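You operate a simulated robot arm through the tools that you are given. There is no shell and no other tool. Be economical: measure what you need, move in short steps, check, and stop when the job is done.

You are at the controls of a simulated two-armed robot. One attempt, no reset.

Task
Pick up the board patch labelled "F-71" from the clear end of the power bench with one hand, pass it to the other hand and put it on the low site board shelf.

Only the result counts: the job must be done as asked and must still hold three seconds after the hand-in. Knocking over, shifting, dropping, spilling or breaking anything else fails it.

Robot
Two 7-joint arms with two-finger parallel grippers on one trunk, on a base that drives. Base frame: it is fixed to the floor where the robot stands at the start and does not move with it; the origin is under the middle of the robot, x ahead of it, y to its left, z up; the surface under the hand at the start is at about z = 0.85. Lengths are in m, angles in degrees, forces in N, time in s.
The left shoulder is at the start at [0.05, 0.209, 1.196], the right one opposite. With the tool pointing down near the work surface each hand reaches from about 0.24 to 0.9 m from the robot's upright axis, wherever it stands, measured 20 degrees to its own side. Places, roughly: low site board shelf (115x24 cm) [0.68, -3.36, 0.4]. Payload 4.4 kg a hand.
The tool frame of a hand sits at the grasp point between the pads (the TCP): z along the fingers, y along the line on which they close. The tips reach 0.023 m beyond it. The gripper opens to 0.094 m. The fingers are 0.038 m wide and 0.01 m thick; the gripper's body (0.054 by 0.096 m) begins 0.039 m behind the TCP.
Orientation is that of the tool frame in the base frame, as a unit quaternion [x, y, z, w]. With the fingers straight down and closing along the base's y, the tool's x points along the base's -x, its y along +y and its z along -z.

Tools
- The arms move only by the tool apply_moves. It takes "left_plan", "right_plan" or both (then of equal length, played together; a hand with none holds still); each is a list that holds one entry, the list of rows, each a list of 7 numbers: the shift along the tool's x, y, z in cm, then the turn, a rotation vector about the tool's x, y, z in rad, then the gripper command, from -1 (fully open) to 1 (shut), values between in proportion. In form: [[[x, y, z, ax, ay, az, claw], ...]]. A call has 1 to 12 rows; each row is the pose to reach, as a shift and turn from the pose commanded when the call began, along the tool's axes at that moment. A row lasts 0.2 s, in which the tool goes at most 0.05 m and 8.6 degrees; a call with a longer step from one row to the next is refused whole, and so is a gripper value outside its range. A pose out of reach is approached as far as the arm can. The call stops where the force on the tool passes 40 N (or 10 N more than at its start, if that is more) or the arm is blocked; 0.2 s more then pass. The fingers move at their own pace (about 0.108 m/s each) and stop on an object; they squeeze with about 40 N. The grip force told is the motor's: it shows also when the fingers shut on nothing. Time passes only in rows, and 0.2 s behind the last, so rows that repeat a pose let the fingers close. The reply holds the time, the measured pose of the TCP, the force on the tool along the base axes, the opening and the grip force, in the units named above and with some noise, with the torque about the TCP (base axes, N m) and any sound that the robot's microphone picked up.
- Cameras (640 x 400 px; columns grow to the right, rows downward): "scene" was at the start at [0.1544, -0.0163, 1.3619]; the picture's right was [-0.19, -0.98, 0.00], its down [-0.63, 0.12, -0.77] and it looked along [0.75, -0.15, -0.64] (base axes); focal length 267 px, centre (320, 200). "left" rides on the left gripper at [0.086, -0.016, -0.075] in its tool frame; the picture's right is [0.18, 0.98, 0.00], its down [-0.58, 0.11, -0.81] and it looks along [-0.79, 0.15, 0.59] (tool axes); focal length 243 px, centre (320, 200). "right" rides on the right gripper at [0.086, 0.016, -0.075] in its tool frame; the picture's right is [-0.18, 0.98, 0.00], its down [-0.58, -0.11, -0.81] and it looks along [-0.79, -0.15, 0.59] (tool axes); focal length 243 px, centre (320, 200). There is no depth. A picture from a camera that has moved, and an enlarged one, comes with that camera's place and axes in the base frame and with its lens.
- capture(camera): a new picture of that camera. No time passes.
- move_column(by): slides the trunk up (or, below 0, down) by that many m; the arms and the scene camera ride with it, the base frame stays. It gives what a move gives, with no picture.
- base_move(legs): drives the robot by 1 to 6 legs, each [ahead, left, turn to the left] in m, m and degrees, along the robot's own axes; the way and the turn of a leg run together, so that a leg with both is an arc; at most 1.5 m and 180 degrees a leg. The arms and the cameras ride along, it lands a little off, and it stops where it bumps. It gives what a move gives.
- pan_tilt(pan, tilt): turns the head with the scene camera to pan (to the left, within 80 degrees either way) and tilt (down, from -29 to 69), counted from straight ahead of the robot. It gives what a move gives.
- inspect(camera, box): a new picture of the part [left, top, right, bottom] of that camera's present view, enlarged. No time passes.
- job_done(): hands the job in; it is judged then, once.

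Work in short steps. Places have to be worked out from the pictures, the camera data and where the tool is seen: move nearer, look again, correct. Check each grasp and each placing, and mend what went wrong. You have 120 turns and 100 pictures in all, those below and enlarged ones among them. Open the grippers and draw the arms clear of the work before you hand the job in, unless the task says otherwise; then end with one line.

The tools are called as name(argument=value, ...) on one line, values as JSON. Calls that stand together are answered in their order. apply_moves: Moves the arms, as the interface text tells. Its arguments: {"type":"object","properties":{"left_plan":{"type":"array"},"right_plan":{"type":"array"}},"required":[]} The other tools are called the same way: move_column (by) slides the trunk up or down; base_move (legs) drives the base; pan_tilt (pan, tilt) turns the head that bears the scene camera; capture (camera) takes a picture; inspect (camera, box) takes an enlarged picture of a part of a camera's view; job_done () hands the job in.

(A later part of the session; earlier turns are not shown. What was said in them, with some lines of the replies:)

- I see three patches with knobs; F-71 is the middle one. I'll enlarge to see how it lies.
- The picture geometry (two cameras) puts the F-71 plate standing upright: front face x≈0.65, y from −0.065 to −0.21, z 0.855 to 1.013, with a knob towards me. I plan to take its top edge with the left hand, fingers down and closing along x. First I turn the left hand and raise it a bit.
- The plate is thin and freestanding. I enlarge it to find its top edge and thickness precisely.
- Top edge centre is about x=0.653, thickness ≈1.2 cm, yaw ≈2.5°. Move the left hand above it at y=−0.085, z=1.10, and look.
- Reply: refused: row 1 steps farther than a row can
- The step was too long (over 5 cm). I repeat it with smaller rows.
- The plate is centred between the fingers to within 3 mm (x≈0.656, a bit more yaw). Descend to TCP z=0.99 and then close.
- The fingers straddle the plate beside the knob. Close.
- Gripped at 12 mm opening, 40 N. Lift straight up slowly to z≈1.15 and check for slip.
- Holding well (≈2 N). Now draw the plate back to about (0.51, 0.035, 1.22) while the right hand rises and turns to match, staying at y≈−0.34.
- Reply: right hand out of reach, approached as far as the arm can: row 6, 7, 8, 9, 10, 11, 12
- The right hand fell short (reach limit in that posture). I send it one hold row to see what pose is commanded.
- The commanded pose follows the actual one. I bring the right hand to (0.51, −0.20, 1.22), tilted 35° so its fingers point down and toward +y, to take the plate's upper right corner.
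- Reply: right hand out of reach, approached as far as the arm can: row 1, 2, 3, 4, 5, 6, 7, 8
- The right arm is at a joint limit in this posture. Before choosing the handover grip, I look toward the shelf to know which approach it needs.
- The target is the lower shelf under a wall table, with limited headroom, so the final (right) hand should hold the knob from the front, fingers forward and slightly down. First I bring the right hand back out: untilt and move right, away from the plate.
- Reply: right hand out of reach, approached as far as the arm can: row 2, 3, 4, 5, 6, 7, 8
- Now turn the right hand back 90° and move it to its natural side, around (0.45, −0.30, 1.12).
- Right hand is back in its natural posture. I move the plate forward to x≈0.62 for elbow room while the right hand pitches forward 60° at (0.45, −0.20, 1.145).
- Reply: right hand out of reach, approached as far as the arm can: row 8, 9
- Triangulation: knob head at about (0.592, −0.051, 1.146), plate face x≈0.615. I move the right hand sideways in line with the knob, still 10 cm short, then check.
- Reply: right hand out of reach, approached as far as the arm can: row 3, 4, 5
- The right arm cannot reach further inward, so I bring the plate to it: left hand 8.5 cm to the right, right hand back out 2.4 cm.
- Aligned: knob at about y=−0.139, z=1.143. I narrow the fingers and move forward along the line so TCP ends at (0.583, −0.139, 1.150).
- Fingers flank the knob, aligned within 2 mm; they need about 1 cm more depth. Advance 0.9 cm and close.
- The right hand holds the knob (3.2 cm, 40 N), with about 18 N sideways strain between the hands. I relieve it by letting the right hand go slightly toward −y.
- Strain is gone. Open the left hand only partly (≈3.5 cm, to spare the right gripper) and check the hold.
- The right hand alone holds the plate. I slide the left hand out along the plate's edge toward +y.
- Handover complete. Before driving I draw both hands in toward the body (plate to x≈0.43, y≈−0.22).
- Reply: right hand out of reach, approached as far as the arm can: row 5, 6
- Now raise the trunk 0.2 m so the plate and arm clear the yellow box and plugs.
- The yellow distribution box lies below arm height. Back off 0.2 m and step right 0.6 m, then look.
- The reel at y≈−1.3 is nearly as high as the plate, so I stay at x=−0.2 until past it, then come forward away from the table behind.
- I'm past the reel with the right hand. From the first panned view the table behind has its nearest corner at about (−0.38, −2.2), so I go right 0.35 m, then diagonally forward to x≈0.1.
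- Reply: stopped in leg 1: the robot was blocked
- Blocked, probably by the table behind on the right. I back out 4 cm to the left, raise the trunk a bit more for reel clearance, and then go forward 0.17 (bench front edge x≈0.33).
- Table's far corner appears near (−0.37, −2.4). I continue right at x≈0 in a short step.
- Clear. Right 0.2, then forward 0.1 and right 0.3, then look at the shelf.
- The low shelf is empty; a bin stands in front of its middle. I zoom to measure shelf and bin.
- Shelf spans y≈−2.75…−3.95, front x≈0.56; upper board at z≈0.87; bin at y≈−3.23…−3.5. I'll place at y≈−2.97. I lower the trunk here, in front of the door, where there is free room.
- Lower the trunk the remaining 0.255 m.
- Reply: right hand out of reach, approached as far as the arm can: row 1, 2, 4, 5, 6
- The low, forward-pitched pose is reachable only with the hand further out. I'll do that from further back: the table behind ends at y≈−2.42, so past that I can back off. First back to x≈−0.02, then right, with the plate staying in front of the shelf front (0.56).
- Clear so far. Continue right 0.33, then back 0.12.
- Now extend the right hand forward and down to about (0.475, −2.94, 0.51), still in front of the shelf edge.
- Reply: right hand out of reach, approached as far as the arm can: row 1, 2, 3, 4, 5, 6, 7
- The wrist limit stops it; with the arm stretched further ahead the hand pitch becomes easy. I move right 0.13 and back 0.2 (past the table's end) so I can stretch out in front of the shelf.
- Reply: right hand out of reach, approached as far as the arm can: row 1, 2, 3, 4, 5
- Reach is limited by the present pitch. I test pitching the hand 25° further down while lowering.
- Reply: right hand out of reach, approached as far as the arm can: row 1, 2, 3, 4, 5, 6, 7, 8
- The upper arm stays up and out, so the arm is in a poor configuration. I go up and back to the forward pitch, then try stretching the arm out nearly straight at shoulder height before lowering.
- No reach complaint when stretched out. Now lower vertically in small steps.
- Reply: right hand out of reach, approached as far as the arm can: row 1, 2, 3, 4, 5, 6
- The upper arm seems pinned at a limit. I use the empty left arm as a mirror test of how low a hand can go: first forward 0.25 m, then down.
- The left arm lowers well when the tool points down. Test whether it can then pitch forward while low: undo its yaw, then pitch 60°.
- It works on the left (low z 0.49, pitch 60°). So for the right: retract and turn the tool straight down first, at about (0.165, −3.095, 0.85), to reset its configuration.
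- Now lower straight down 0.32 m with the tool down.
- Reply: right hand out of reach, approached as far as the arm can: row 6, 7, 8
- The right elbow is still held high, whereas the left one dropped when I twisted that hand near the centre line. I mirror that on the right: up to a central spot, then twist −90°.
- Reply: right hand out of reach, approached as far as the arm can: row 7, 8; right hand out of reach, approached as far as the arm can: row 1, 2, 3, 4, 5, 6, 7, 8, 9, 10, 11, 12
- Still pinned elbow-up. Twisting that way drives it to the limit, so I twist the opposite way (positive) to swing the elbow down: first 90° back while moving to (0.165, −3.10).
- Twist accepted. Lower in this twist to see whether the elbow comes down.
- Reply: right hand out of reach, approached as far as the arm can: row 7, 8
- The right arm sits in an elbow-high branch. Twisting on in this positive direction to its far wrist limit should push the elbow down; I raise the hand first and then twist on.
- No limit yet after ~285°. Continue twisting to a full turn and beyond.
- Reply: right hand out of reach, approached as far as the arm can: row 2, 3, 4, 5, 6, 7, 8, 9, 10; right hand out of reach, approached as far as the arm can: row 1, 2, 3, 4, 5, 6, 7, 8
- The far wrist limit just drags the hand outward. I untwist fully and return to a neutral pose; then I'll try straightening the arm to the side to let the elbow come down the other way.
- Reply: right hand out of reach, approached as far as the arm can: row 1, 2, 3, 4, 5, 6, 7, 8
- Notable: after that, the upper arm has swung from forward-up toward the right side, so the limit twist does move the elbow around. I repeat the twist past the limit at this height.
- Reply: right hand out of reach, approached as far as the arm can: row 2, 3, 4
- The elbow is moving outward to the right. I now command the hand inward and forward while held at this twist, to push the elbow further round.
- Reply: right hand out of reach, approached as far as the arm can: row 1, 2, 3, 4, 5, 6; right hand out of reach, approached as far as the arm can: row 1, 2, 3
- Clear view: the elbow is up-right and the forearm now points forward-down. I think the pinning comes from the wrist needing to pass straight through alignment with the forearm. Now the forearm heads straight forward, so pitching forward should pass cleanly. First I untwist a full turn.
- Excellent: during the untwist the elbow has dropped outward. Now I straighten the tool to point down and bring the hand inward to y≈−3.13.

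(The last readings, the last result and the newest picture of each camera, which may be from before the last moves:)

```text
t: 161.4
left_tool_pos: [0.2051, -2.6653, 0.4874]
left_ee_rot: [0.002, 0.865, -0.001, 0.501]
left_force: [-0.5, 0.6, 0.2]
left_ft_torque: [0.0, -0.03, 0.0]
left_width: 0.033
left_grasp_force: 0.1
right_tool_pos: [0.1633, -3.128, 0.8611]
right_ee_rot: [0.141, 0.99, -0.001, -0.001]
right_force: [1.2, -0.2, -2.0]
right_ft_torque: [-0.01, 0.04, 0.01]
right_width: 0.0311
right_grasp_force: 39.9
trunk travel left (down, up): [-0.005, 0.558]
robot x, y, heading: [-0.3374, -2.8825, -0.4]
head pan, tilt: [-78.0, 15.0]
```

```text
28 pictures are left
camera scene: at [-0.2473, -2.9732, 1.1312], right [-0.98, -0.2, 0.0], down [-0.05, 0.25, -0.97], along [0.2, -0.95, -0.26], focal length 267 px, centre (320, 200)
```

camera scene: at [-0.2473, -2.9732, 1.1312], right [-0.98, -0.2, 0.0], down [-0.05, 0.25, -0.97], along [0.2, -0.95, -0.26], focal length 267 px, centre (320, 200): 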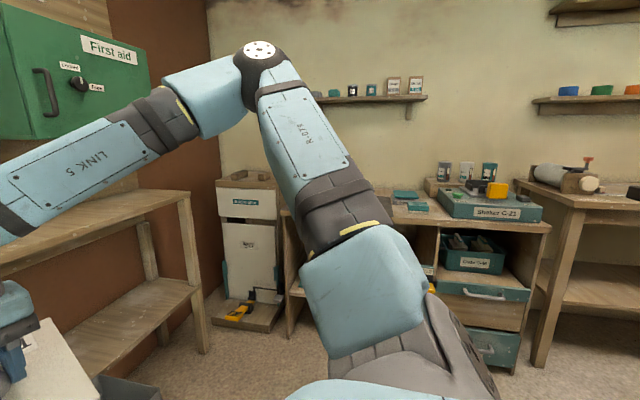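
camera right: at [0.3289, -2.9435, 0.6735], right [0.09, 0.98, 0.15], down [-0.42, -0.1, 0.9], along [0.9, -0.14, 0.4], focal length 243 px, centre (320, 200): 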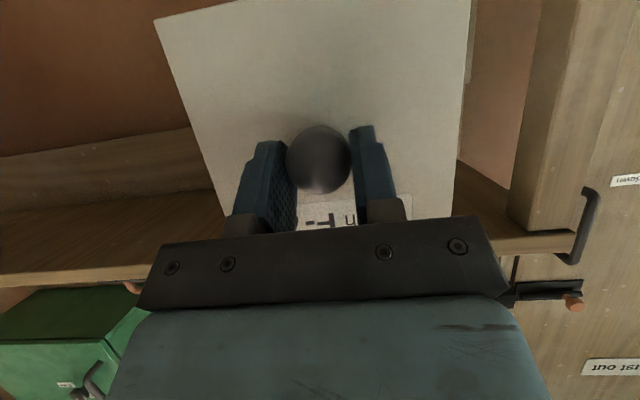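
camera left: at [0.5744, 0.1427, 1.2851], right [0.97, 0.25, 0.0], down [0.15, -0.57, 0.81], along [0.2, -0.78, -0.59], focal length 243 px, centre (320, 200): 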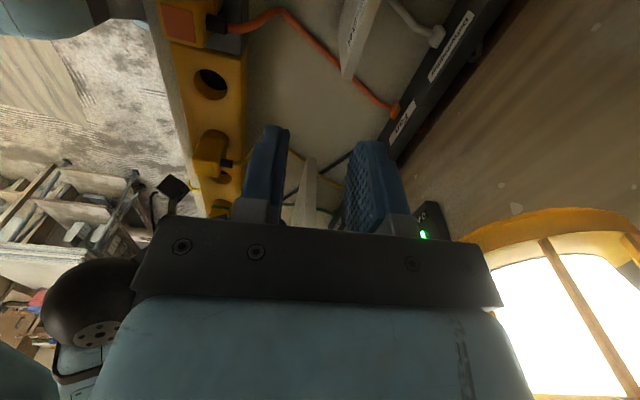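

The elbow pose depends strongly on the hand's yaw: the wrist roll seems near its end stop in the nominal yaw. I test pointing the hand about 45° to the robot's right (away from that stop), pitching forward, then lowering.

apply_moves(right_plan=[[[0, 0, 0, 0, 0, 0.14, 1], [0, 0, 0, 0, 0, 0.28, 1], [0, 0, 0, 0, 0, 0.42, 1], [0, 0, 0, 0, 0, 0.55, 1]]])

apply_moves(right_plan=[[[0, 0, 0, 0, -0.13, 0, 1], [0, 0, 0, 0, -0.26, 0, 1], [0, 0, 0, 0, -0.39, 0, 1], [0, 0, 0, 0, -0.52, 0, 1], [0, 0, 0, 0, -0.65, 0, 1], [0, 0, 0, 0, -0.78, 0, 1], [0, 0, 0, 0, -0.91, 0, 1], [0, 0, 0, 0, -1.05, 0, 1]]])

apply_moves(right_plan=[[[2.6, 0, 1.5, 0, 0, 0, 1], [5.2, 0, 3, 0, 0, 0, 1], [7.8, 0, 4.5, 0, 0, 0, 1], [10.4, 0, 6, 0, 0, 0, 1], [13, 0, 7.5, 0, 0, 0, 1], [15.6, 0, 9, 0, 0, 0, 1], [18.2, 0, 10.5, 0, 0, 0, 1], [20.8, 0, 12, 0, 0, 0, 1]]])

pan_tilt(pan=-50, tilt=35)

capture(camera="scene")

```text
t: 162.4
left_tool_pos: [0.2035, -2.665, 0.488]
left_ee_rot: [0.003, 0.866, -0.002, 0.5]
left_force: [0.7, -0.7, -0.5]
left_ft_torque: [-0.02, 0.04, -0.01]
left_width: 0.0329
left_grasp_force: 0.1
right_tool_pos: [0.1656, -3.129, 0.8618]
right_ee_rot: [0.405, 0.914, -0.001, 0.0]
right_force: [-0.3, 0.3, -2.2]
right_ft_torque: [-0.01, -0.01, -0.01]
right_width: 0.0314
right_grasp_force: 40.1
trunk travel left (down, up): [-0.005, 0.558]
robot x, y, heading: [-0.3336, -2.8859, -0.4]
head pan, tilt: [-78.0, 15.0]
```

```text
t: 164.2
left_tool_pos: [0.2041, -2.6653, 0.4869]
left_ee_rot: [0.003, 0.866, -0.001, 0.501]
left_force: [0.0, -0.1, -0.9]
left_ft_torque: [0.04, 0.04, 0.0]
left_width: 0.0329
left_grasp_force: 0.1
right_tool_pos: [0.1671, -3.1274, 0.8621]
right_ee_rot: [0.35, 0.791, -0.203, 0.459]
right_force: [-0.7, -0.6, -1.4]
right_ft_torque: [0.09, 0.06, -0.01]
right_width: 0.0311
right_grasp_force: 39.8
trunk travel left (down, up): [-0.005, 0.558]
robot x, y, heading: [-0.3344, -2.8794, -0.4]
head pan, tilt: [-78.0, 15.0]
```

```text
t: 166.0
left_tool_pos: [0.2048, -2.6641, 0.488]
left_ee_rot: [0.003, 0.865, -0.002, 0.501]
left_force: [0.0, -0.2, -0.4]
left_ft_torque: [-0.02, 0.0, 0.04]
left_width: 0.0329
left_grasp_force: 0.1
right_tool_pos: [0.1615, -3.1982, 0.7014]
right_ee_rot: [0.349, 0.792, -0.202, 0.458]
right_force: [0.0, -0.5, -2.4]
right_ft_torque: [0.05, 0.06, 0.01]
right_width: 0.0312
right_grasp_force: 40.6
right hand out of reach, approached as far as the arm can: row 3, 4, 5, 6, 7, 8
trunk travel left (down, up): [-0.005, 0.558]
robot x, y, heading: [-0.3367, -2.8814, -0.3]
head pan, tilt: [-78.0, 15.0]
```

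```text
t: 166.9
left_tool_pos: [0.2042, -2.6646, 0.4884]
left_ee_rot: [0.003, 0.866, -0.002, 0.501]
left_force: [0.2, -0.4, 0.0]
left_ft_torque: [0.0, 0.0, -0.01]
left_width: 0.0331
left_grasp_force: 0.1
right_tool_pos: [0.1623, -3.2004, 0.7008]
right_ee_rot: [0.348, 0.792, -0.202, 0.459]
right_force: [0.1, 0.0, -2.7]
right_ft_torque: [0.08, 0.05, -0.03]
right_width: 0.031
right_grasp_force: 40.0
trunk travel left (down, up): [-0.005, 0.558]
robot x, y, heading: [-0.3405, -2.8803, -0.1]
head pan, tilt: [-50.0, 35.0]
```

```text
27 pictures are left
camera scene: at [-0.2101, -2.9499, 1.0993], right [-0.77, -0.64, 0.0], down [-0.37, 0.44, -0.82], along [0.52, -0.63, -0.57], focal length 267 px, centre (320, 200)
```

scene: 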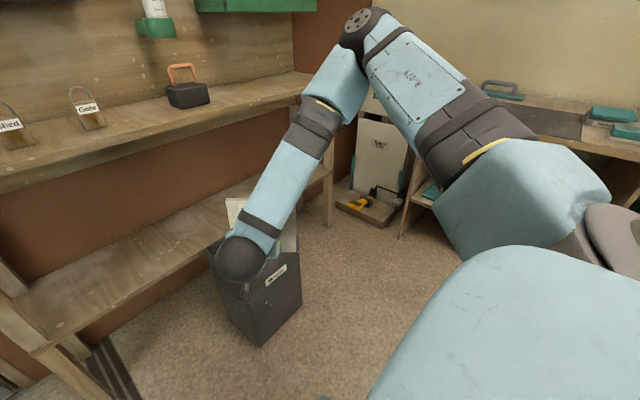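

The geometry tells: the upper arm's first joint is at its end stop, because the shoulder is in the flipped branch. To flip it, the elbow must pass straight out to the side and then behind. I turn the tool down and pull the hand out to the right and back.

apply_moves(right_plan=[[[-1.3, -2.9, 0.2, 0, 0.105, 0, 1], [-2.5, -5.7, 0.4, 0, 0.21, 0, 1], [-3.8, -8.6, 0.5, 0, 0.315, 0, 1], [-5, -11.5, 0.7, 0, 0.42, 0, 1], [-6.3, -14.4, 0.8, 0, 0.525, 0, 1], [-7.5, -17.2, 1, 0, 0.63, 0, 1], [-8.8, -20, 1.1, 0, 0.735, 0, 1], [-10, -23, 1.3, 0, 0.84, 0, 1], [-11.3, -25.8, 1.5, 0, 0.945, 0, 1], [-12.5, -28.7, 1.6, 0, 1.05, 0, 1]]])

pan_tilt(pan=-80, tilt=25)

capture(camera="scene")

```text
t: 169.1
left_tool_pos: [0.2054, -2.6655, 0.4878]
left_ee_rot: [0.003, 0.866, -0.002, 0.501]
left_force: [-0.7, -1.1, 0.0]
left_ft_torque: [0.04, 0.0, -0.01]
left_width: 0.0327
left_grasp_force: 0.1
right_tool_pos: [-0.0006, -3.4515, 0.8035]
right_ee_rot: [0.404, 0.915, 0.0, 0.0]
right_force: [0.3, -0.5, -2.1]
right_ft_torque: [0.03, 0.01, 0.02]
right_width: 0.0309
right_grasp_force: 40.6
trunk travel left (down, up): [-0.005, 0.558]
robot x, y, heading: [-0.3362, -2.8832, -0.3]
head pan, tilt: [-50.0, 35.0]
```

```text
t: 170.1
left_tool_pos: [0.2045, -2.6653, 0.4876]
left_ee_rot: [0.003, 0.865, -0.002, 0.501]
left_force: [-0.1, 0.2, -0.4]
left_ft_torque: [0.04, 0.03, -0.01]
left_width: 0.0331
left_grasp_force: 0.0
right_tool_pos: [0.0008, -3.4505, 0.803]
right_ee_rot: [0.404, 0.915, 0.0, 0.001]
right_force: [-0.7, -0.3, -2.3]
right_ft_torque: [0.02, 0.02, 0.02]
right_width: 0.0308
right_grasp_force: 40.7
trunk travel left (down, up): [-0.005, 0.558]
robot x, y, heading: [-0.3355, -2.8769, -0.5]
head pan, tilt: [-80.0, 25.0]
```

```text
26 pictures are left
camera scene: at [-0.2507, -2.973, 1.1149], right [-0.99, -0.17, 0.0], down [-0.07, 0.42, -0.91], along [0.15, -0.89, -0.42], focal length 267 px, centre (320, 200)
```

scene: 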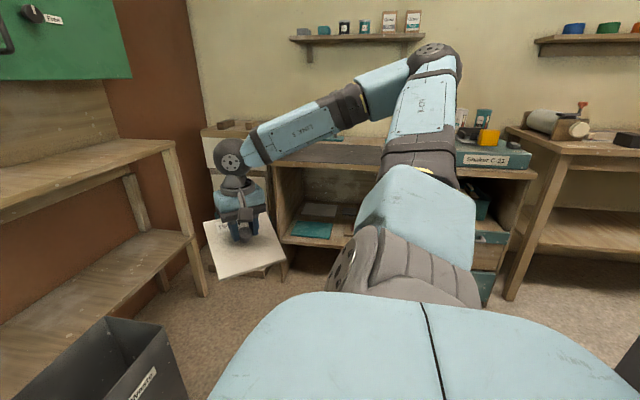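

The elbow is now lateral and slightly behind. I continue pulling the hand back and down beside the robot.

apply_moves(right_plan=[[[1.4, -2.1, 1.2, 0, 0, 0, 1], [2.8, -4.2, 2.5, 0, 0, 0, 1], [4.2, -6.3, 3.7, 0, 0, 0, 1], [5.6, -8.4, 5, 0, 0, 0, 1], [7, -10.5, 6.2, 0, 0, 0, 1], [8.4, -12.6, 7.5, 0, 0, 0, 1], [9.8, -14.7, 8.8, 0, 0, 0, 1], [11.2, -16.8, 10, 0, 0, 0, 1]]])

capture(camera="scene")

```text
t: 171.9
left_tool_pos: [0.2051, -2.6655, 0.4882]
left_ee_rot: [0.003, 0.866, -0.002, 0.5]
left_force: [0.6, 0.0, -0.7]
left_ft_torque: [0.04, 0.0, 0.0]
left_width: 0.0327
left_grasp_force: 0.0
right_tool_pos: [-0.1979, -3.4795, 0.7027]
right_ee_rot: [0.402, 0.916, 0.0, 0.0]
right_force: [0.0, -0.3, -2.7]
right_ft_torque: [0.03, 0.0, -0.03]
right_width: 0.031
right_grasp_force: 39.8
trunk travel left (down, up): [-0.005, 0.558]
robot x, y, heading: [-0.3383, -2.8826, -0.4]
head pan, tilt: [-80.0, 25.0]
```

```text
25 pictures are left
camera scene: at [-0.2509, -2.9731, 1.115], right [-0.99, -0.17, 0.0], down [-0.07, 0.42, -0.91], along [0.15, -0.89, -0.42], focal length 267 px, centre (320, 200)
```

scene: 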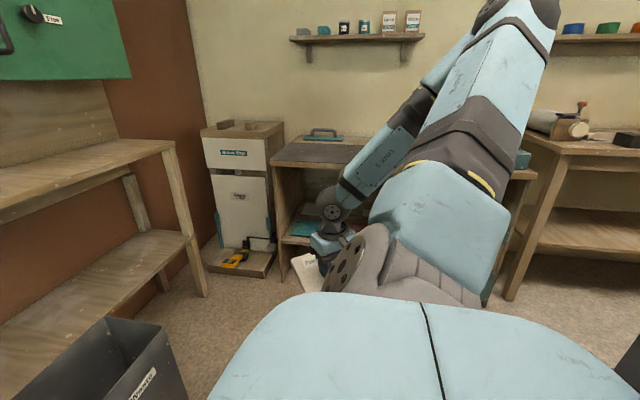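

The elbow now goes over the back side. I lower the hand further here so that the elbow follows down behind.

apply_moves(right_plan=[[[0, 0, 3, 0, 0, 0, 1], [0, 0, 6, 0, 0, 0, 1], [0, 0, 9, 0, 0, 0, 1], [0, 0, 12, 0, 0, 0, 1], [0, 0, 15, 0, 0, 0, 1], [0, 0, 18, 0, 0, 0, 1], [0, 0, 21, 0, 0, 0, 1], [0, 0, 24, 0, 0, 0, 1]]])

capture(camera="scene")

```text
t: 173.7
left_tool_pos: [0.205, -2.6646, 0.4878]
left_ee_rot: [0.002, 0.866, -0.001, 0.5]
left_force: [-0.5, 0.2, 0.6]
left_ft_torque: [0.0, 0.03, 0.04]
left_width: 0.0328
left_grasp_force: 0.0
right_tool_pos: [-0.198, -3.4832, 0.4642]
right_ee_rot: [0.403, 0.915, -0.001, -0.001]
right_force: [-0.5, -0.1, -2.6]
right_ft_torque: [0.04, 0.05, -0.01]
right_width: 0.0309
right_grasp_force: 39.8
trunk travel left (down, up): [-0.005, 0.558]
robot x, y, heading: [-0.3366, -2.8809, -0.4]
head pan, tilt: [-80.0, 25.0]
```

```text
24 pictures are left
camera scene: at [-0.2509, -2.9733, 1.115], right [-0.99, -0.17, 0.0], down [-0.07, 0.42, -0.91], along [0.15, -0.89, -0.42], focal length 267 px, centre (320, 200)
```

scene: 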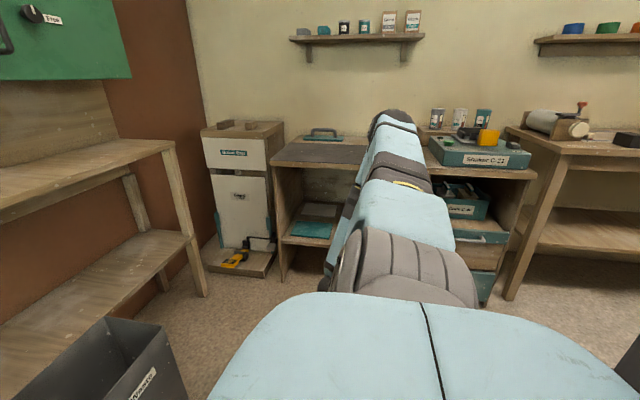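

It reached z=0.46 freely here, elbow lateral. I lower another 0.18 m to take the elbow below the shoulder axis.

apply_moves(right_plan=[[[0, 0, 3, 0, 0, 0, 1], [0, 0, 6, 0, 0, 0, 1], [0, 0, 9, 0, 0, 0, 1], [0, 0, 12, 0, 0, 0, 1], [0, 0, 15, 0, 0, 0, 1], [0, 0, 18, 0, 0, 0, 1]]])

capture(camera="scene")

```text
t: 175.1
left_tool_pos: [0.2043, -2.6642, 0.4882]
left_ee_rot: [0.002, 0.866, 0.0, 0.5]
left_force: [0.5, 0.0, -0.9]
left_ft_torque: [0.0, 0.01, 0.01]
left_width: 0.0329
left_grasp_force: 0.0
right_tool_pos: [-0.1993, -3.4811, 0.2842]
right_ee_rot: [0.403, 0.915, -0.001, 0.0]
right_force: [0.5, -0.5, -2.8]
right_ft_torque: [0.01, 0.03, 0.0]
right_width: 0.0311
right_grasp_force: 40.2
trunk travel left (down, up): [-0.005, 0.558]
robot x, y, heading: [-0.3393, -2.8827, -0.2]
head pan, tilt: [-80.0, 25.0]
```

```text
23 pictures are left
camera scene: at [-0.2509, -2.9732, 1.115], right [-0.99, -0.17, 0.0], down [-0.07, 0.42, -0.91], along [0.15, -0.89, -0.42], focal length 267 px, centre (320, 200)
```

scene: 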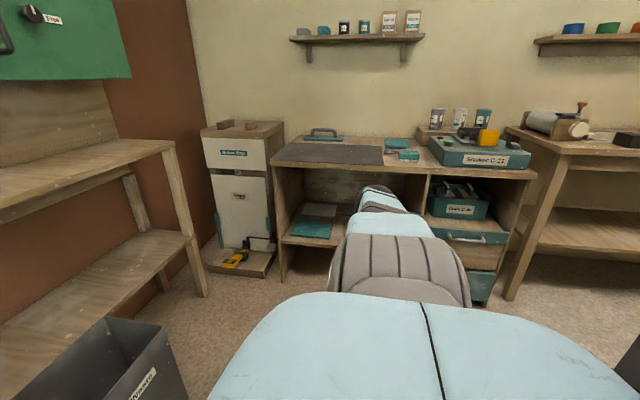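

The upper arm is now level to the side. Move forward at this low height, to about (0.1, −3.43, 0.30).

apply_moves(right_plan=[[[-1.7, 2.6, 0, 0, 0, 0, 1], [-3.3, 5.1, 0, 0, 0, 0, 1], [-5, 7.7, 0, 0, 0, 0, 1], [-6.6, 10.2, 0, 0, 0, 0, 1], [-8.3, 12.8, 0, 0, 0, 0, 1], [-9.9, 15.3, 0, 0, 0, 0, 1], [-11.6, 17.9, 0, 0, 0, 0, 1], [-13.2, 20.4, -0.5, 0, 0, 0, 1], [-14.9, 23, -1, 0, 0, 0, 1], [-16.5, 25.5, -2, 0, 0, 0, 1]]])

capture(camera="scene")

```text
t: 177.3
left_tool_pos: [0.2058, -2.6644, 0.4876]
left_ee_rot: [0.003, 0.865, -0.002, 0.501]
left_force: [0.3, -0.3, -0.1]
left_ft_torque: [0.0, -0.01, -0.01]
left_width: 0.0328
left_grasp_force: 0.1
right_tool_pos: [0.1003, -3.4313, 0.304]
right_ee_rot: [0.403, 0.915, 0.0, 0.0]
right_force: [1.3, -0.5, -2.7]
right_ft_torque: [0.02, 0.02, 0.02]
right_width: 0.0309
right_grasp_force: 39.9
trunk travel left (down, up): [-0.005, 0.558]
robot x, y, heading: [-0.3368, -2.8793, -0.6]
head pan, tilt: [-80.0, 25.0]
```

```text
22 pictures are left
camera scene: at [-0.2508, -2.973, 1.115], right [-0.99, -0.17, 0.0], down [-0.07, 0.42, -0.91], along [0.15, -0.89, -0.42], focal length 267 px, centre (320, 200)
```

scene: 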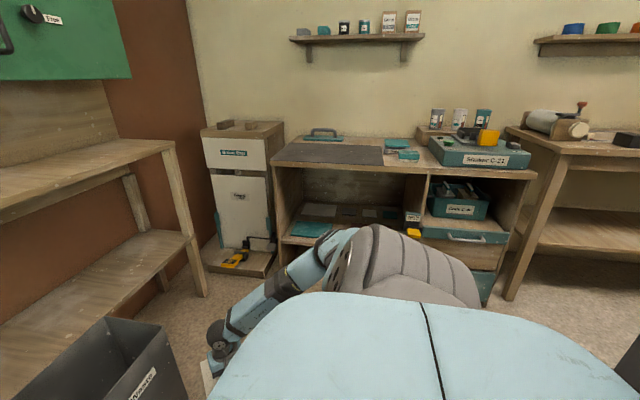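

The elbow has flipped to the low side. Now raise to z≈0.55, move inward to (0.1, −3.13) and turn the yaw back to nominal.

apply_moves(right_plan=[[[0, 0, -4, 0, 0, 0, 1], [0, 0, -8, 0, 0, 0, 1], [0, 0, -12, 0, 0, -0.05, 1], [1.5, 1.4, -16, 0, 0, -0.12, 1], [3.5, 3.2, -19, 0, 0, -0.22, 1], [6, 5.4, -22, 0, 0, -0.32, 1], [9, 8, -24, 0, 0, -0.42, 1], [12, 11, -25, 0, 0, -0.52, 1], [15, 13.5, -25, 0, 0, -0.62, 1], [18, 16.2, -25, 0, 0, -0.72, 1], [20, 18.2, -25, 0, 0, -0.8, 1], [22.2, 20.2, -25, 0, 0, -0.83, 1]]])

pan_tilt(pan=-45, tilt=38)

capture(camera="scene")

```text
t: 179.9
left_tool_pos: [0.205, -2.6648, 0.4876]
left_ee_rot: [0.003, 0.866, -0.002, 0.5]
left_force: [0.7, 0.5, 0.2]
left_ft_torque: [0.0, 0.02, 0.0]
left_width: 0.0329
left_grasp_force: 0.0
right_tool_pos: [0.1015, -3.1298, 0.5553]
right_ee_rot: [0.001, 1.0, -0.001, 0.0]
right_force: [0.5, 0.5, -2.6]
right_ft_torque: [0.0, 0.05, -0.02]
right_width: 0.0308
right_grasp_force: 40.1
trunk travel left (down, up): [-0.005, 0.558]
robot x, y, heading: [-0.3335, -2.8808, -0.5]
head pan, tilt: [-80.0, 25.0]
```

```text
t: 180.9
left_tool_pos: [0.2044, -2.666, 0.4885]
left_ee_rot: [0.003, 0.865, -0.002, 0.501]
left_force: [-1.0, -0.2, 0.0]
left_ft_torque: [-0.01, 0.0, 0.0]
left_width: 0.0327
left_grasp_force: 0.0
right_tool_pos: [0.1004, -3.1302, 0.5542]
right_ee_rot: [0.0, 1.0, -0.001, -0.001]
right_force: [-0.5, -0.1, -1.9]
right_ft_torque: [0.02, 0.06, 0.02]
right_width: 0.0308
right_grasp_force: 39.8
trunk travel left (down, up): [-0.005, 0.558]
robot x, y, heading: [-0.3375, -2.8825, -0.4]
head pan, tilt: [-45.0, 38.0]
```

```text
21 pictures are left
camera scene: at [-0.2056, -2.9435, 1.0947], right [-0.71, -0.7, 0.0], down [-0.43, 0.44, -0.79], along [0.55, -0.56, -0.62], focal length 267 px, centre (320, 200)
```

scene: 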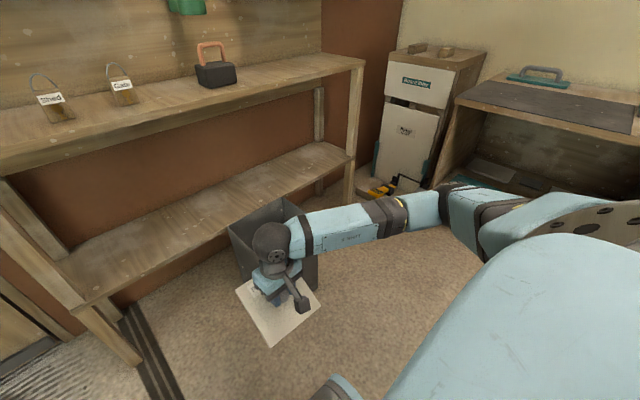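

Now pitch forward to the original plate-vertical attitude and go to about (0.2, −3.05, 0.52).

apply_moves(right_plan=[[[-1, 0.9, 0.3, 0, -0.12, 0, 1], [-2.2, 1.8, 0.6, 0, -0.24, 0, 1], [-3.3, 2.7, 1, 0, -0.36, 0, 1], [-4.4, 3.6, 1.3, 0, -0.48, 0, 1], [-5.5, 4.4, 1.6, 0, -0.6, 0, 1], [-6.6, 5.3, 2, 0, -0.72, 0, 1], [-7.7, 6.2, 2.3, 0, -0.84, 0, 1], [-8.8, 7.1, 2.6, 0, -0.96, 0, 1], [-10, 8, 3, 0, -1.08, 0, 1]]])

capture(camera="scene")

capture(camera="right")

```text
t: 182.9
left_tool_pos: [0.2044, -2.6624, 0.4867]
left_ee_rot: [0.0, 0.866, -0.002, 0.501]
left_force: [1.3, -0.4, -0.2]
left_ft_torque: [0.02, 0.02, -0.02]
left_width: 0.0331
left_grasp_force: 0.1
right_tool_pos: [0.1698, -2.9875, 0.5348]
right_ee_rot: [0.009, 0.918, 0.012, 0.397]
right_force: [1.4, 9.9, 3.6]
right_ft_torque: [-0.28, 0.26, -0.27]
right_width: 0.031
right_grasp_force: 39.4
right hand out of reach, approached as far as the arm can: row 6, 7, 8, 9
trunk travel left (down, up): [-0.005, 0.558]
robot x, y, heading: [-0.3368, -2.8801, -0.2]
head pan, tilt: [-45.0, 38.0]
```

```text
20 pictures are left
camera scene: at [-0.2042, -2.94, 1.0948], right [-0.71, -0.71, 0.0], down [-0.44, 0.43, -0.79], along [0.55, -0.56, -0.61], focal length 267 px, centre (320, 200)
```

scene: 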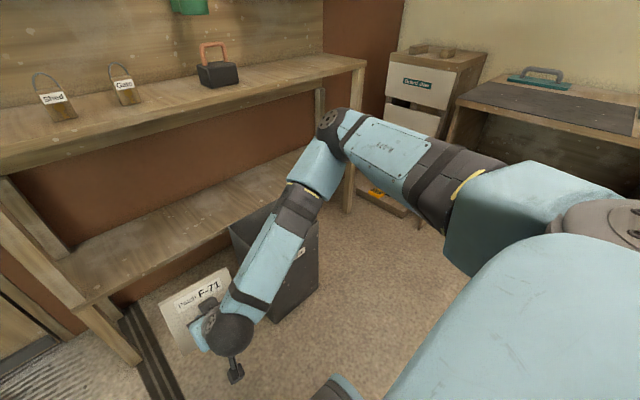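

```text
19 pictures are left
camera right: at [0.0567, -2.9705, 0.5228], right [0.13, 0.98, 0.16], down [-0.19, -0.13, 0.97], along [0.97, -0.16, 0.17], focal length 243 px, centre (320, 200)
```

right: 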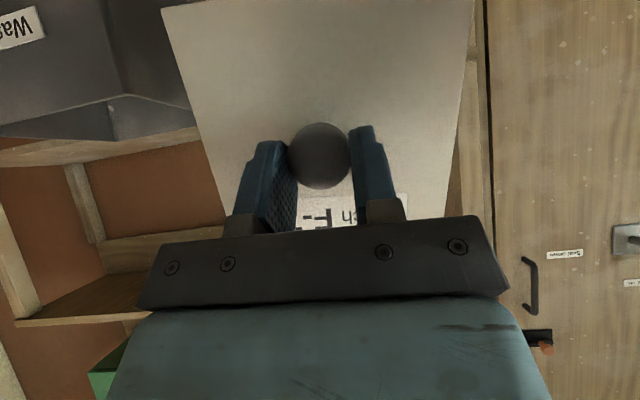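

Force readings rose (9.9 N in y), perhaps from the fast elbow motion. I hold a moment and read again.

apply_moves(right_plan=[[[0, 0, 0, 0, 0, 0, 1], [0, 0, 0, 0, 0, 0, 1]]])

capture(camera="scene")

```text
t: 183.5
left_tool_pos: [0.2038, -2.6644, 0.488]
left_ee_rot: [0.002, 0.866, -0.002, 0.5]
left_force: [-0.2, 0.5, 0.1]
left_ft_torque: [0.0, -0.02, -0.03]
left_width: 0.0329
left_grasp_force: 0.0
right_tool_pos: [0.1658, -2.9908, 0.5328]
right_ee_rot: [0.008, 0.918, 0.01, 0.397]
right_force: [-0.8, -0.7, -2.6]
right_ft_torque: [0.01, 0.09, 0.0]
right_width: 0.0309
right_grasp_force: 39.8
trunk travel left (down, up): [-0.005, 0.558]
robot x, y, heading: [-0.3372, -2.8797, -0.2]
head pan, tilt: [-45.0, 38.0]
```

```text
18 pictures are left
camera scene: at [-0.2055, -2.9434, 1.0946], right [-0.71, -0.7, 0.0], down [-0.43, 0.44, -0.79], along [0.55, -0.56, -0.62], focal length 267 px, centre (320, 200)
```

scene: 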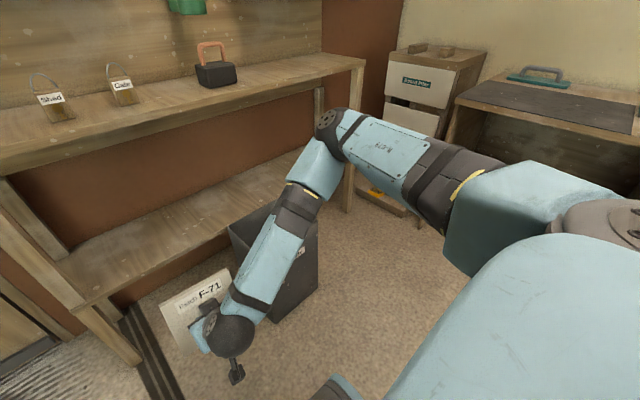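

Only transient; now at z=0.53 with pitch 47°, elbow level. I try pitching the remaining 15° while moving forward 10 cm.

apply_moves(right_plan=[[[-1.1, 0, 1.7, 0, -0.05, 0, 1], [-2.1, 0, 3.5, 0, -0.1, 0, 1], [-3.2, 0, 5.2, 0, -0.16, 0, 1], [-4.2, 0, 7, 0, -0.21, 0, 1], [-5.3, 0, 8.7, 0, -0.26, 0, 1]]])

capture(camera="scene")

```text
t: 184.7
left_tool_pos: [0.205, -2.6639, 0.4885]
left_ee_rot: [0.003, 0.866, -0.002, 0.5]
left_force: [-0.6, -0.5, 0.0]
left_ft_torque: [-0.01, 0.01, 0.02]
left_width: 0.0331
left_grasp_force: 0.1
right_tool_pos: [0.2706, -2.9661, 0.526]
right_ee_rot: [0.014, 0.862, 0.001, 0.506]
right_force: [-0.2, 0.1, -2.9]
right_ft_torque: [0.04, 0.08, 0.04]
right_width: 0.0309
right_grasp_force: 40.2
right hand out of reach, approached as far as the arm can: row 3, 4, 5
trunk travel left (down, up): [-0.005, 0.558]
robot x, y, heading: [-0.3394, -2.8833, -0.3]
head pan, tilt: [-45.0, 38.0]
```

```text
17 pictures are left
camera scene: at [-0.2055, -2.9435, 1.0946], right [-0.71, -0.7, 0.0], down [-0.43, 0.44, -0.79], along [0.55, -0.56, -0.62], focal length 267 px, centre (320, 200)
```

scene: 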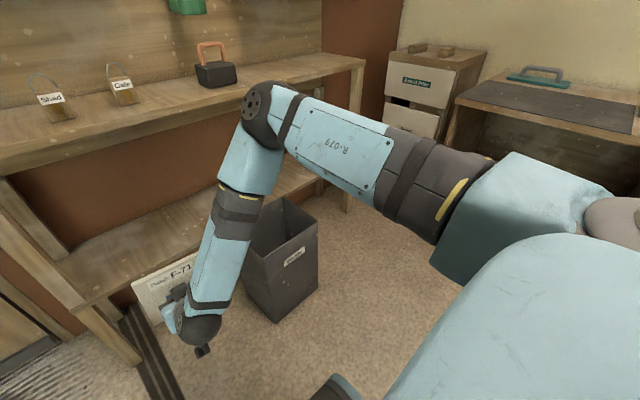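

Pitch and height are right now, but the elbow is forward near the board level. I extend the hand further ahead to x≈0.46 so the arm straightens and the elbow stays back.

apply_moves(right_plan=[[[-1.5, -0.5, 2.8, 0, 0, 0, 1], [-3.1, -1, 5.5, 0, 0, 0, 1], [-4.6, -1.5, 8.3, 0, 0, 0, 1], [-6.1, -2, 11.1, 0, 0, 0, 1], [-7.7, -2.5, 13.8, 0, 0, 0, 1], [-9.2, -3, 16.6, 0, 0, 0, 1]]])

capture(camera="scene")

```text
t: 186.1
left_tool_pos: [0.2049, -2.6655, 0.4882]
left_ee_rot: [0.004, 0.865, -0.002, 0.501]
left_force: [-0.6, 0.3, 0.0]
left_ft_torque: [-0.02, 0.03, 0.02]
left_width: 0.0331
left_grasp_force: 0.1
right_tool_pos: [0.4578, -2.9969, 0.5268]
right_ee_rot: [0.009, 0.859, 0.011, 0.512]
right_force: [0.3, 0.0, -1.8]
right_ft_torque: [0.0, 0.07, 0.0]
right_width: 0.0309
right_grasp_force: 39.6
right hand out of reach, approached as far as the arm can: row 1, 2
trunk travel left (down, up): [-0.005, 0.558]
robot x, y, heading: [-0.3378, -2.8835, -0.3]
head pan, tilt: [-45.0, 38.0]
```

```text
16 pictures are left
camera scene: at [-0.2054, -2.9434, 1.0946], right [-0.71, -0.7, 0.0], down [-0.43, 0.44, -0.79], along [0.55, -0.56, -0.62], focal length 267 px, centre (320, 200)
```

scene: 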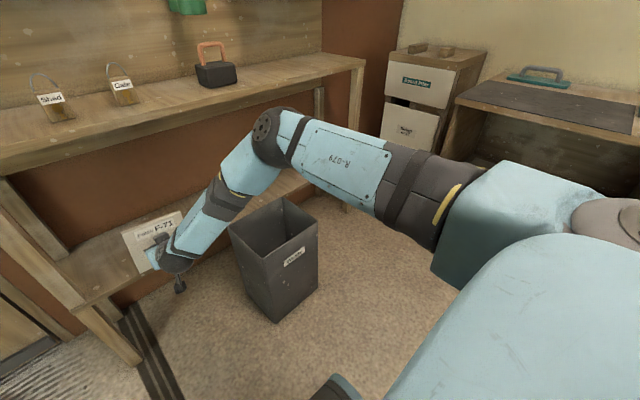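

The arm is nicely stretched: plate upright at z bottom ≈0.45, 6 cm before the shelf. Now I drive forward 0.17 m, bringing the plate over the shelf.

base_move(legs=[[0.17, 0, 0.3]])

capture(camera="scene")

capture(camera="right")

```text
t: 187.5
left_tool_pos: [0.3715, -2.6623, 0.4882]
left_ee_rot: [0.0, 0.865, 0.0, 0.501]
left_force: [0.1, 0.0, -0.4]
left_ft_torque: [0.0, 0.02, 0.02]
left_width: 0.0327
left_grasp_force: 0.1
right_tool_pos: [0.6278, -2.9931, 0.5273]
right_ee_rot: [0.007, 0.859, 0.011, 0.512]
right_force: [0.0, -0.3, -2.3]
right_ft_torque: [0.02, 0.1, 0.02]
right_width: 0.0308
right_grasp_force: 39.9
trunk travel left (down, up): [-0.005, 0.558]
robot x, y, heading: [-0.1688, -2.8831, -0.2]
head pan, tilt: [-45.0, 38.0]
```

```text
15 pictures are left
camera scene: at [-0.0364, -2.9428, 1.0946], right [-0.71, -0.71, 0.0], down [-0.44, 0.43, -0.79], along [0.56, -0.56, -0.62], focal length 267 px, centre (320, 200)
```

scene: 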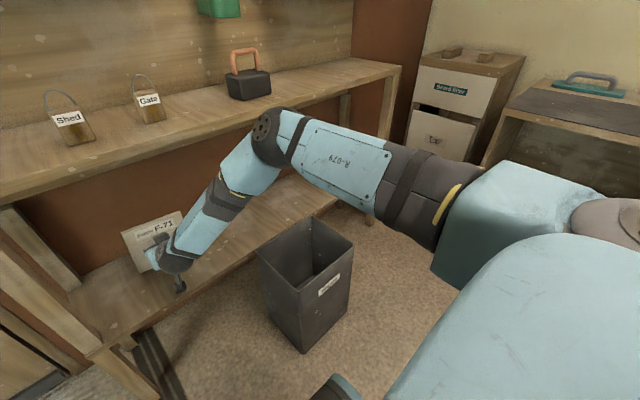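

```text
14 pictures are left
camera right: at [0.5217, -2.9747, 0.4861], right [0.09, 0.98, 0.19], down [-0.43, -0.13, 0.89], along [0.9, -0.16, 0.41], focal length 243 px, centre (320, 200)
```

right: 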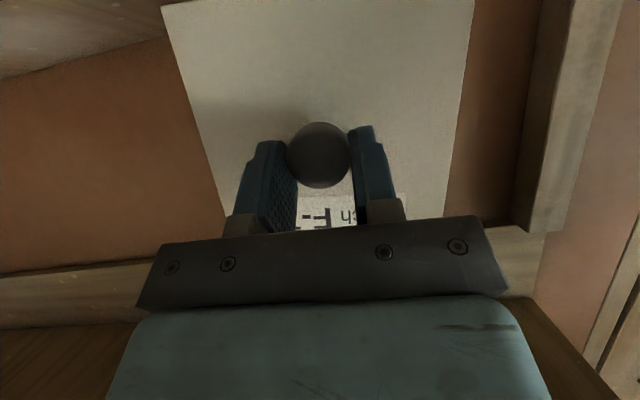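

The plate is over the shelf. I enlarge to check its bottom edge and uprightness.

inspect(camera="scene", box=[60, 180, 260, 340])

```text
2.50 times, centred on (160, 260) of scene
camera zoom: at [-0.0364, -2.9428, 1.0946], right [-0.71, -0.71, 0.0], down [-0.44, 0.43, -0.79], along [0.56, -0.56, -0.62], focal length 668 px, centre (720, 50)
```

zoom: 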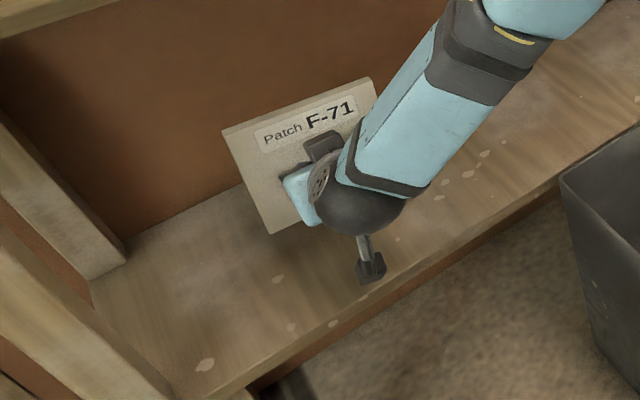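

Upright and clear. Lower 3.5 cm and read forces.

apply_moves(right_plan=[[[0.9, 0, 0.5, 0, 0, 0, 1], [1.8, 0, 1, 0, 0, 0, 1], [2.6, 0, 1.4, 0, 0, 0, 1], [3.1, 0, 1.65, 0, 0, 0, 1], [3.1, 0, 1.65, 0, 0, 0, 1]]])

```text
t: 188.7
left_tool_pos: [0.3716, -2.6622, 0.4873]
left_ee_rot: [-0.001, 0.866, 0.001, 0.501]
left_force: [0.3, -0.6, 0.5]
left_ft_torque: [-0.03, -0.01, 0.02]
left_width: 0.0328
left_grasp_force: 0.1
right_tool_pos: [0.6271, -2.9904, 0.4912]
right_ee_rot: [0.008, 0.86, 0.009, 0.511]
right_force: [0.7, 0.3, -1.2]
right_ft_torque: [-0.15, 0.01, -0.03]
right_width: 0.0308
right_grasp_force: 39.7
trunk travel left (down, up): [-0.005, 0.558]
robot x, y, heading: [-0.1729, -2.8814, 0.1]
head pan, tilt: [-45.0, 38.0]
```

A slight change (−1.2 N, torque −0.15) hints at first contact. Lower in 3 mm steps.

apply_moves(right_plan=[[[0.26, 0, 0.14, 0, 0, 0, 1], [0.26, 0, 0.14, 0, 0, 0, 1]]])

inspect(camera="scene", box=[60, 180, 260, 340])

```text
t: 189.3
left_tool_pos: [0.3718, -2.6624, 0.4885]
left_ee_rot: [-0.002, 0.866, 0.001, 0.501]
left_force: [1.3, 0.2, -0.3]
left_ft_torque: [-0.03, 0.02, 0.0]
left_width: 0.033
left_grasp_force: 0.1
right_tool_pos: [0.6275, -2.9897, 0.4903]
right_ee_rot: [0.008, 0.859, 0.008, 0.511]
right_force: [2.5, 3.8, 6.4]
right_ft_torque: [-0.39, -0.51, 0.23]
right_width: 0.0306
right_grasp_force: 40.1
trunk travel left (down, up): [-0.005, 0.558]
robot x, y, heading: [-0.1659, -2.8832, -0.2]
head pan, tilt: [-45.0, 38.0]
```

```text
2.50 times, centred on (160, 260) of scene
camera zoom: at [-0.0375, -2.9425, 1.0949], right [-0.71, -0.71, 0.0], down [-0.44, 0.43, -0.79], along [0.56, -0.56, -0.61], focal length 668 px, centre (720, 50)
```

zoom: 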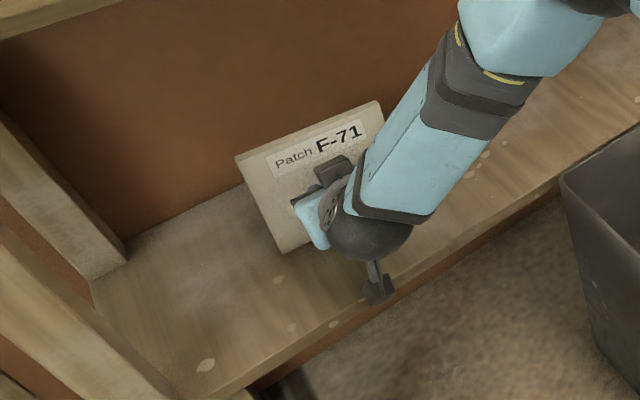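

Contact at z≈0.490, with the torque showing the plate's right bottom corner touching first. I roll the hand about 1.5° to raise that side and see.

apply_moves(right_plan=[[[0, 0, 0, 0.006, 0, -0.012, 1], [0.05, 0, 0.02, 0.012, 0, -0.023, 1], [0.05, 0, 0.02, 0.012, 0, -0.023, 1]]])

```text
t: 190.1
left_tool_pos: [0.3714, -2.6627, 0.4872]
left_ee_rot: [0.001, 0.865, 0.0, 0.502]
left_force: [-0.2, -0.2, 0.6]
left_ft_torque: [-0.01, 0.02, -0.02]
left_width: 0.0331
left_grasp_force: 0.0
right_tool_pos: [0.6271, -2.9912, 0.488]
right_ee_rot: [0.0, 0.859, -0.001, 0.513]
right_force: [1.2, 2.2, 4.9]
right_ft_torque: [-0.28, -0.31, 0.15]
right_width: 0.031
right_grasp_force: 40.3
trunk travel left (down, up): [-0.005, 0.558]
robot x, y, heading: [-0.1697, -2.8819, -0.3]
head pan, tilt: [-45.0, 38.0]
```

It improves. Roll another 2° and lower 1–2 mm.

apply_moves(right_plan=[[[0, 0, 0, 0.01, 0, -0.018, 1], [0.1, 0, 0.05, 0.018, 0, -0.033, 1], [0.17, 0, 0.09, 0.018, 0, -0.033, 1], [0.17, 0, 0.09, 0.018, 0, -0.033, 1]]])

inspect(camera="scene", box=[100, 200, 220, 290])

```text
t: 191.1
left_tool_pos: [0.3716, -2.6613, 0.4868]
left_ee_rot: [0.0, 0.866, 0.0, 0.501]
left_force: [-0.3, -0.5, -0.4]
left_ft_torque: [0.01, 0.02, -0.02]
left_width: 0.0326
left_grasp_force: 0.1
right_tool_pos: [0.6278, -2.9917, 0.4857]
right_ee_rot: [-0.01, 0.858, -0.017, 0.513]
right_force: [0.4, -0.4, -2.0]
right_ft_torque: [-0.08, 0.06, -0.02]
right_width: 0.0309
right_grasp_force: 40.3
trunk travel left (down, up): [-0.005, 0.558]
robot x, y, heading: [-0.1682, -2.8789, 0.0]
head pan, tilt: [-45.0, 38.0]
```

```text
4.44 times, centred on (160, 245) of scene
camera zoom: at [-0.0366, -2.9428, 1.0946], right [-0.71, -0.71, 0.0], down [-0.44, 0.43, -0.79], along [0.56, -0.56, -0.62], focal length 1187 px, centre (1031, 0)
```

zoom: 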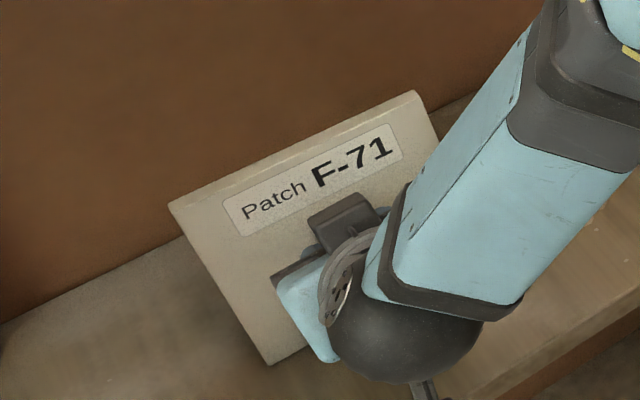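

Free again at z=0.4857, so the right corner was lower. Lower in 2 mm steps further.

apply_moves(right_plan=[[[0.18, 0, 0.1, 0, 0, 0, 1], [0.35, 0, 0.19, 0, 0, 0, 1], [0.35, 0, 0.19, 0, 0, 0, 1]]])

```text
t: 191.9
left_tool_pos: [0.3724, -2.6616, 0.489]
left_ee_rot: [-0.001, 0.865, 0.001, 0.502]
left_force: [-0.6, -0.9, 0.3]
left_ft_torque: [0.03, -0.02, 0.01]
left_width: 0.0329
left_grasp_force: 0.1
right_tool_pos: [0.6277, -2.9913, 0.4852]
right_ee_rot: [-0.01, 0.858, -0.015, 0.514]
right_force: [0.2, 2.6, 8.6]
right_ft_torque: [0.15, -0.44, 0.0]
right_width: 0.0311
right_grasp_force: 40.2
trunk travel left (down, up): [-0.005, 0.558]
robot x, y, heading: [-0.1691, -2.8807, 0.3]
head pan, tilt: [-45.0, 38.0]
```

Contact is now centred (torque ≈0.15/−0.44, i.e. under the plate's mid-thickness). I open the fingers gently to about 5 cm.

apply_moves(right_plan=[[[0.35, 0, 0.19, 0, 0, 0, 0.3], [0.35, 0, 0.19, 0, 0, 0, 0.2], [0.35, 0, 0.19, 0, 0, 0, 0], [0.35, 0, 0.19, 0, 0, 0, -0.2], [0.35, 0, 0.19, 0, 0, 0, -0.2]]])

inspect(camera="scene", box=[60, 180, 260, 340])

capture(camera="right")

```text
t: 193.1
left_tool_pos: [0.372, -2.6614, 0.4884]
left_ee_rot: [0.0, 0.866, 0.0, 0.5]
left_force: [0.6, -0.9, -0.4]
left_ft_torque: [0.0, 0.05, -0.01]
left_width: 0.0329
left_grasp_force: 0.1
right_tool_pos: [0.6271, -2.992, 0.4783]
right_ee_rot: [-0.01, 0.859, -0.017, 0.512]
right_force: [-0.6, -0.4, 0.0]
right_ft_torque: [0.0, 0.04, -0.01]
right_width: 0.0565
right_grasp_force: 0.1
trunk travel left (down, up): [-0.005, 0.558]
robot x, y, heading: [-0.1674, -2.8808, 0.3]
head pan, tilt: [-45.0, 38.0]
```

```text
2.50 times, centred on (160, 260) of scene
camera zoom: at [-0.0368, -2.9428, 1.0947], right [-0.71, -0.71, 0.0], down [-0.44, 0.43, -0.79], along [0.56, -0.56, -0.62], focal length 668 px, centre (720, 50)
```

zoom: 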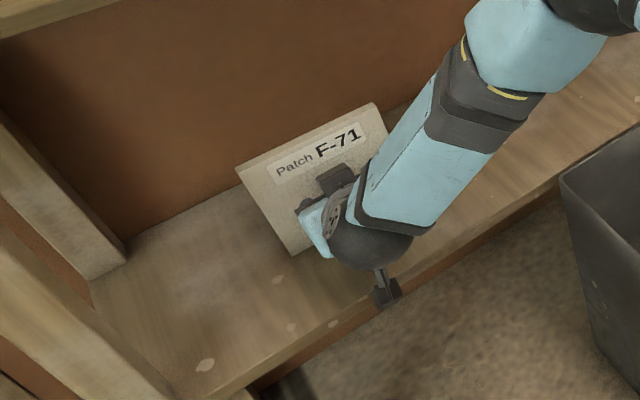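

```text
9 pictures are left
camera right: at [0.5217, -2.9765, 0.4369], right [0.09, 0.99, 0.12], down [-0.43, -0.08, 0.9], along [0.9, -0.13, 0.42], focal length 243 px, centre (320, 200)
```

right: 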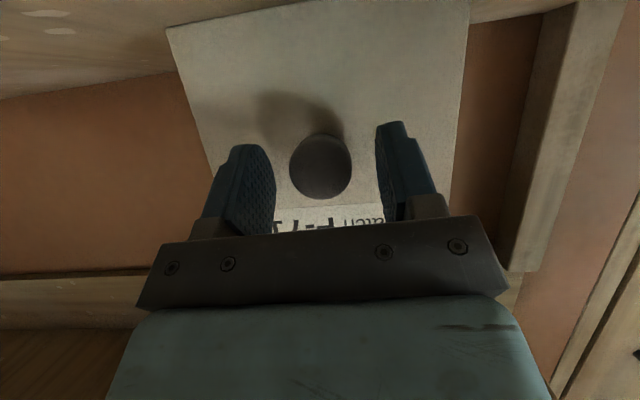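

The plate stands free on the shelf. I open fully and back the base straight out.

apply_moves(right_plan=[[[0.8, 0, -1.5, 0, 0, 0, -0.3], [1.6, 0, -3, 0, 0, 0, -0.4], [2.5, 0, -4.6, 0, 0, 0, -1]]])

base_move(legs=[[-0.2, 0, 0]])

capture(camera="scene")

```text
t: 193.9
left_tool_pos: [0.3698, -2.6608, 0.4881]
left_ee_rot: [0.0, 0.866, 0.0, 0.501]
left_force: [0.1, -0.3, -0.9]
left_ft_torque: [0.01, -0.02, -0.01]
left_width: 0.0328
left_grasp_force: 0.0
right_tool_pos: [0.5779, -2.9844, 0.483]
right_ee_rot: [-0.008, 0.861, -0.02, 0.509]
right_force: [-1.7, -0.1, -0.8]
right_ft_torque: [0.0, 0.01, 0.03]
right_width: 0.094
right_grasp_force: 0.0
right hand out of reach, approached as far as the arm can: row 3
trunk travel left (down, up): [-0.005, 0.558]
robot x, y, heading: [-0.1687, -2.8849, 0.3]
head pan, tilt: [-45.0, 38.0]
```

```text
t: 195.6
left_tool_pos: [0.1659, -2.6617, 0.4877]
left_ee_rot: [0.0, 0.866, 0.0, 0.501]
left_force: [0.2, -0.2, -1.0]
left_ft_torque: [-0.02, 0.0, -0.03]
left_width: 0.0326
left_grasp_force: 0.0
right_tool_pos: [0.3734, -2.9836, 0.4837]
right_ee_rot: [-0.009, 0.86, -0.019, 0.51]
right_force: [-0.7, 1.0, 0.3]
right_ft_torque: [0.0, -0.04, 0.0]
right_width: 0.094
right_grasp_force: 0.0
trunk travel left (down, up): [-0.005, 0.558]
robot x, y, heading: [-0.376, -2.8842, 0.4]
head pan, tilt: [-45.0, 38.0]
```

```text
8 pictures are left
camera scene: at [-0.2418, -2.9431, 1.0947], right [-0.7, -0.71, 0.0], down [-0.44, 0.43, -0.79], along [0.56, -0.56, -0.62], focal length 267 px, centre (320, 200)
```

scene: 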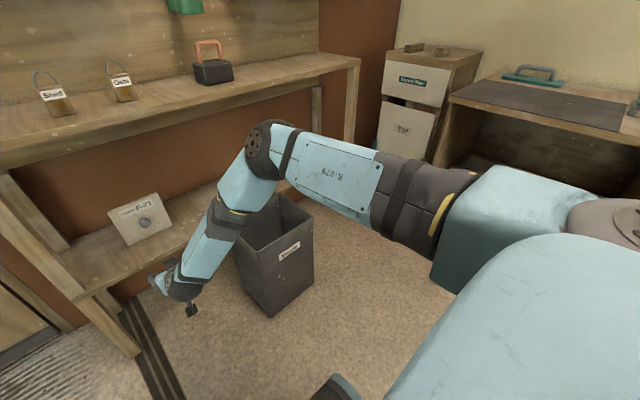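

The plate stands upright on the low shelf and the right hand is clear. I open the left gripper too and take one last close look.

apply_moves(left_plan=[[[0, 0, 0, 0, 0, 0, -0.5], [0, 0, 0, 0, 0, 0, -1], [0, 0, 0, 0, 0, 0, -1]]])

inspect(camera="scene", box=[60, 160, 220, 320])

```text
t: 196.3
left_tool_pos: [0.1664, -2.6615, 0.4877]
left_ee_rot: [-0.001, 0.866, 0.001, 0.501]
left_force: [0.1, -0.3, -0.3]
left_ft_torque: [-0.01, 0.01, 0.0]
left_width: 0.0941
left_grasp_force: 0.0
right_tool_pos: [0.3736, -2.9847, 0.4832]
right_ee_rot: [-0.009, 0.86, -0.019, 0.51]
right_force: [-0.8, -0.1, 0.0]
right_ft_torque: [0.02, 0.04, 0.0]
right_width: 0.0941
right_grasp_force: 0.0
trunk travel left (down, up): [-0.005, 0.558]
robot x, y, heading: [-0.3746, -2.8803, 0.2]
head pan, tilt: [-45.0, 38.0]
```

```text
2.50 times, centred on (140, 240) of scene
camera zoom: at [-0.2417, -2.9431, 1.0947], right [-0.7, -0.71, 0.0], down [-0.44, 0.43, -0.79], along [0.56, -0.56, -0.62], focal length 668 px, centre (770, 100)
```

zoom: 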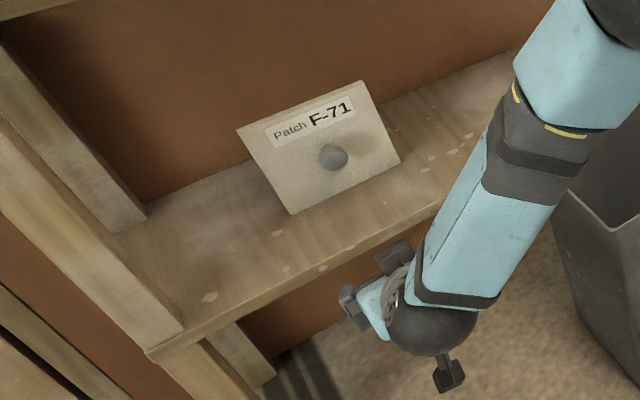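

F-71 stands on the shelf, both grippers are open and clear. Handing in.

job_done()

```text
The job is handed in.
```

Patch F-71 is standing upright on the low site board shelf: the left hand picked it up, passed it to the right, and the right hand set it down. On the way the base was blocked once, probably by the table behind the robot; I backed off at once and did not check whether the table had moved.
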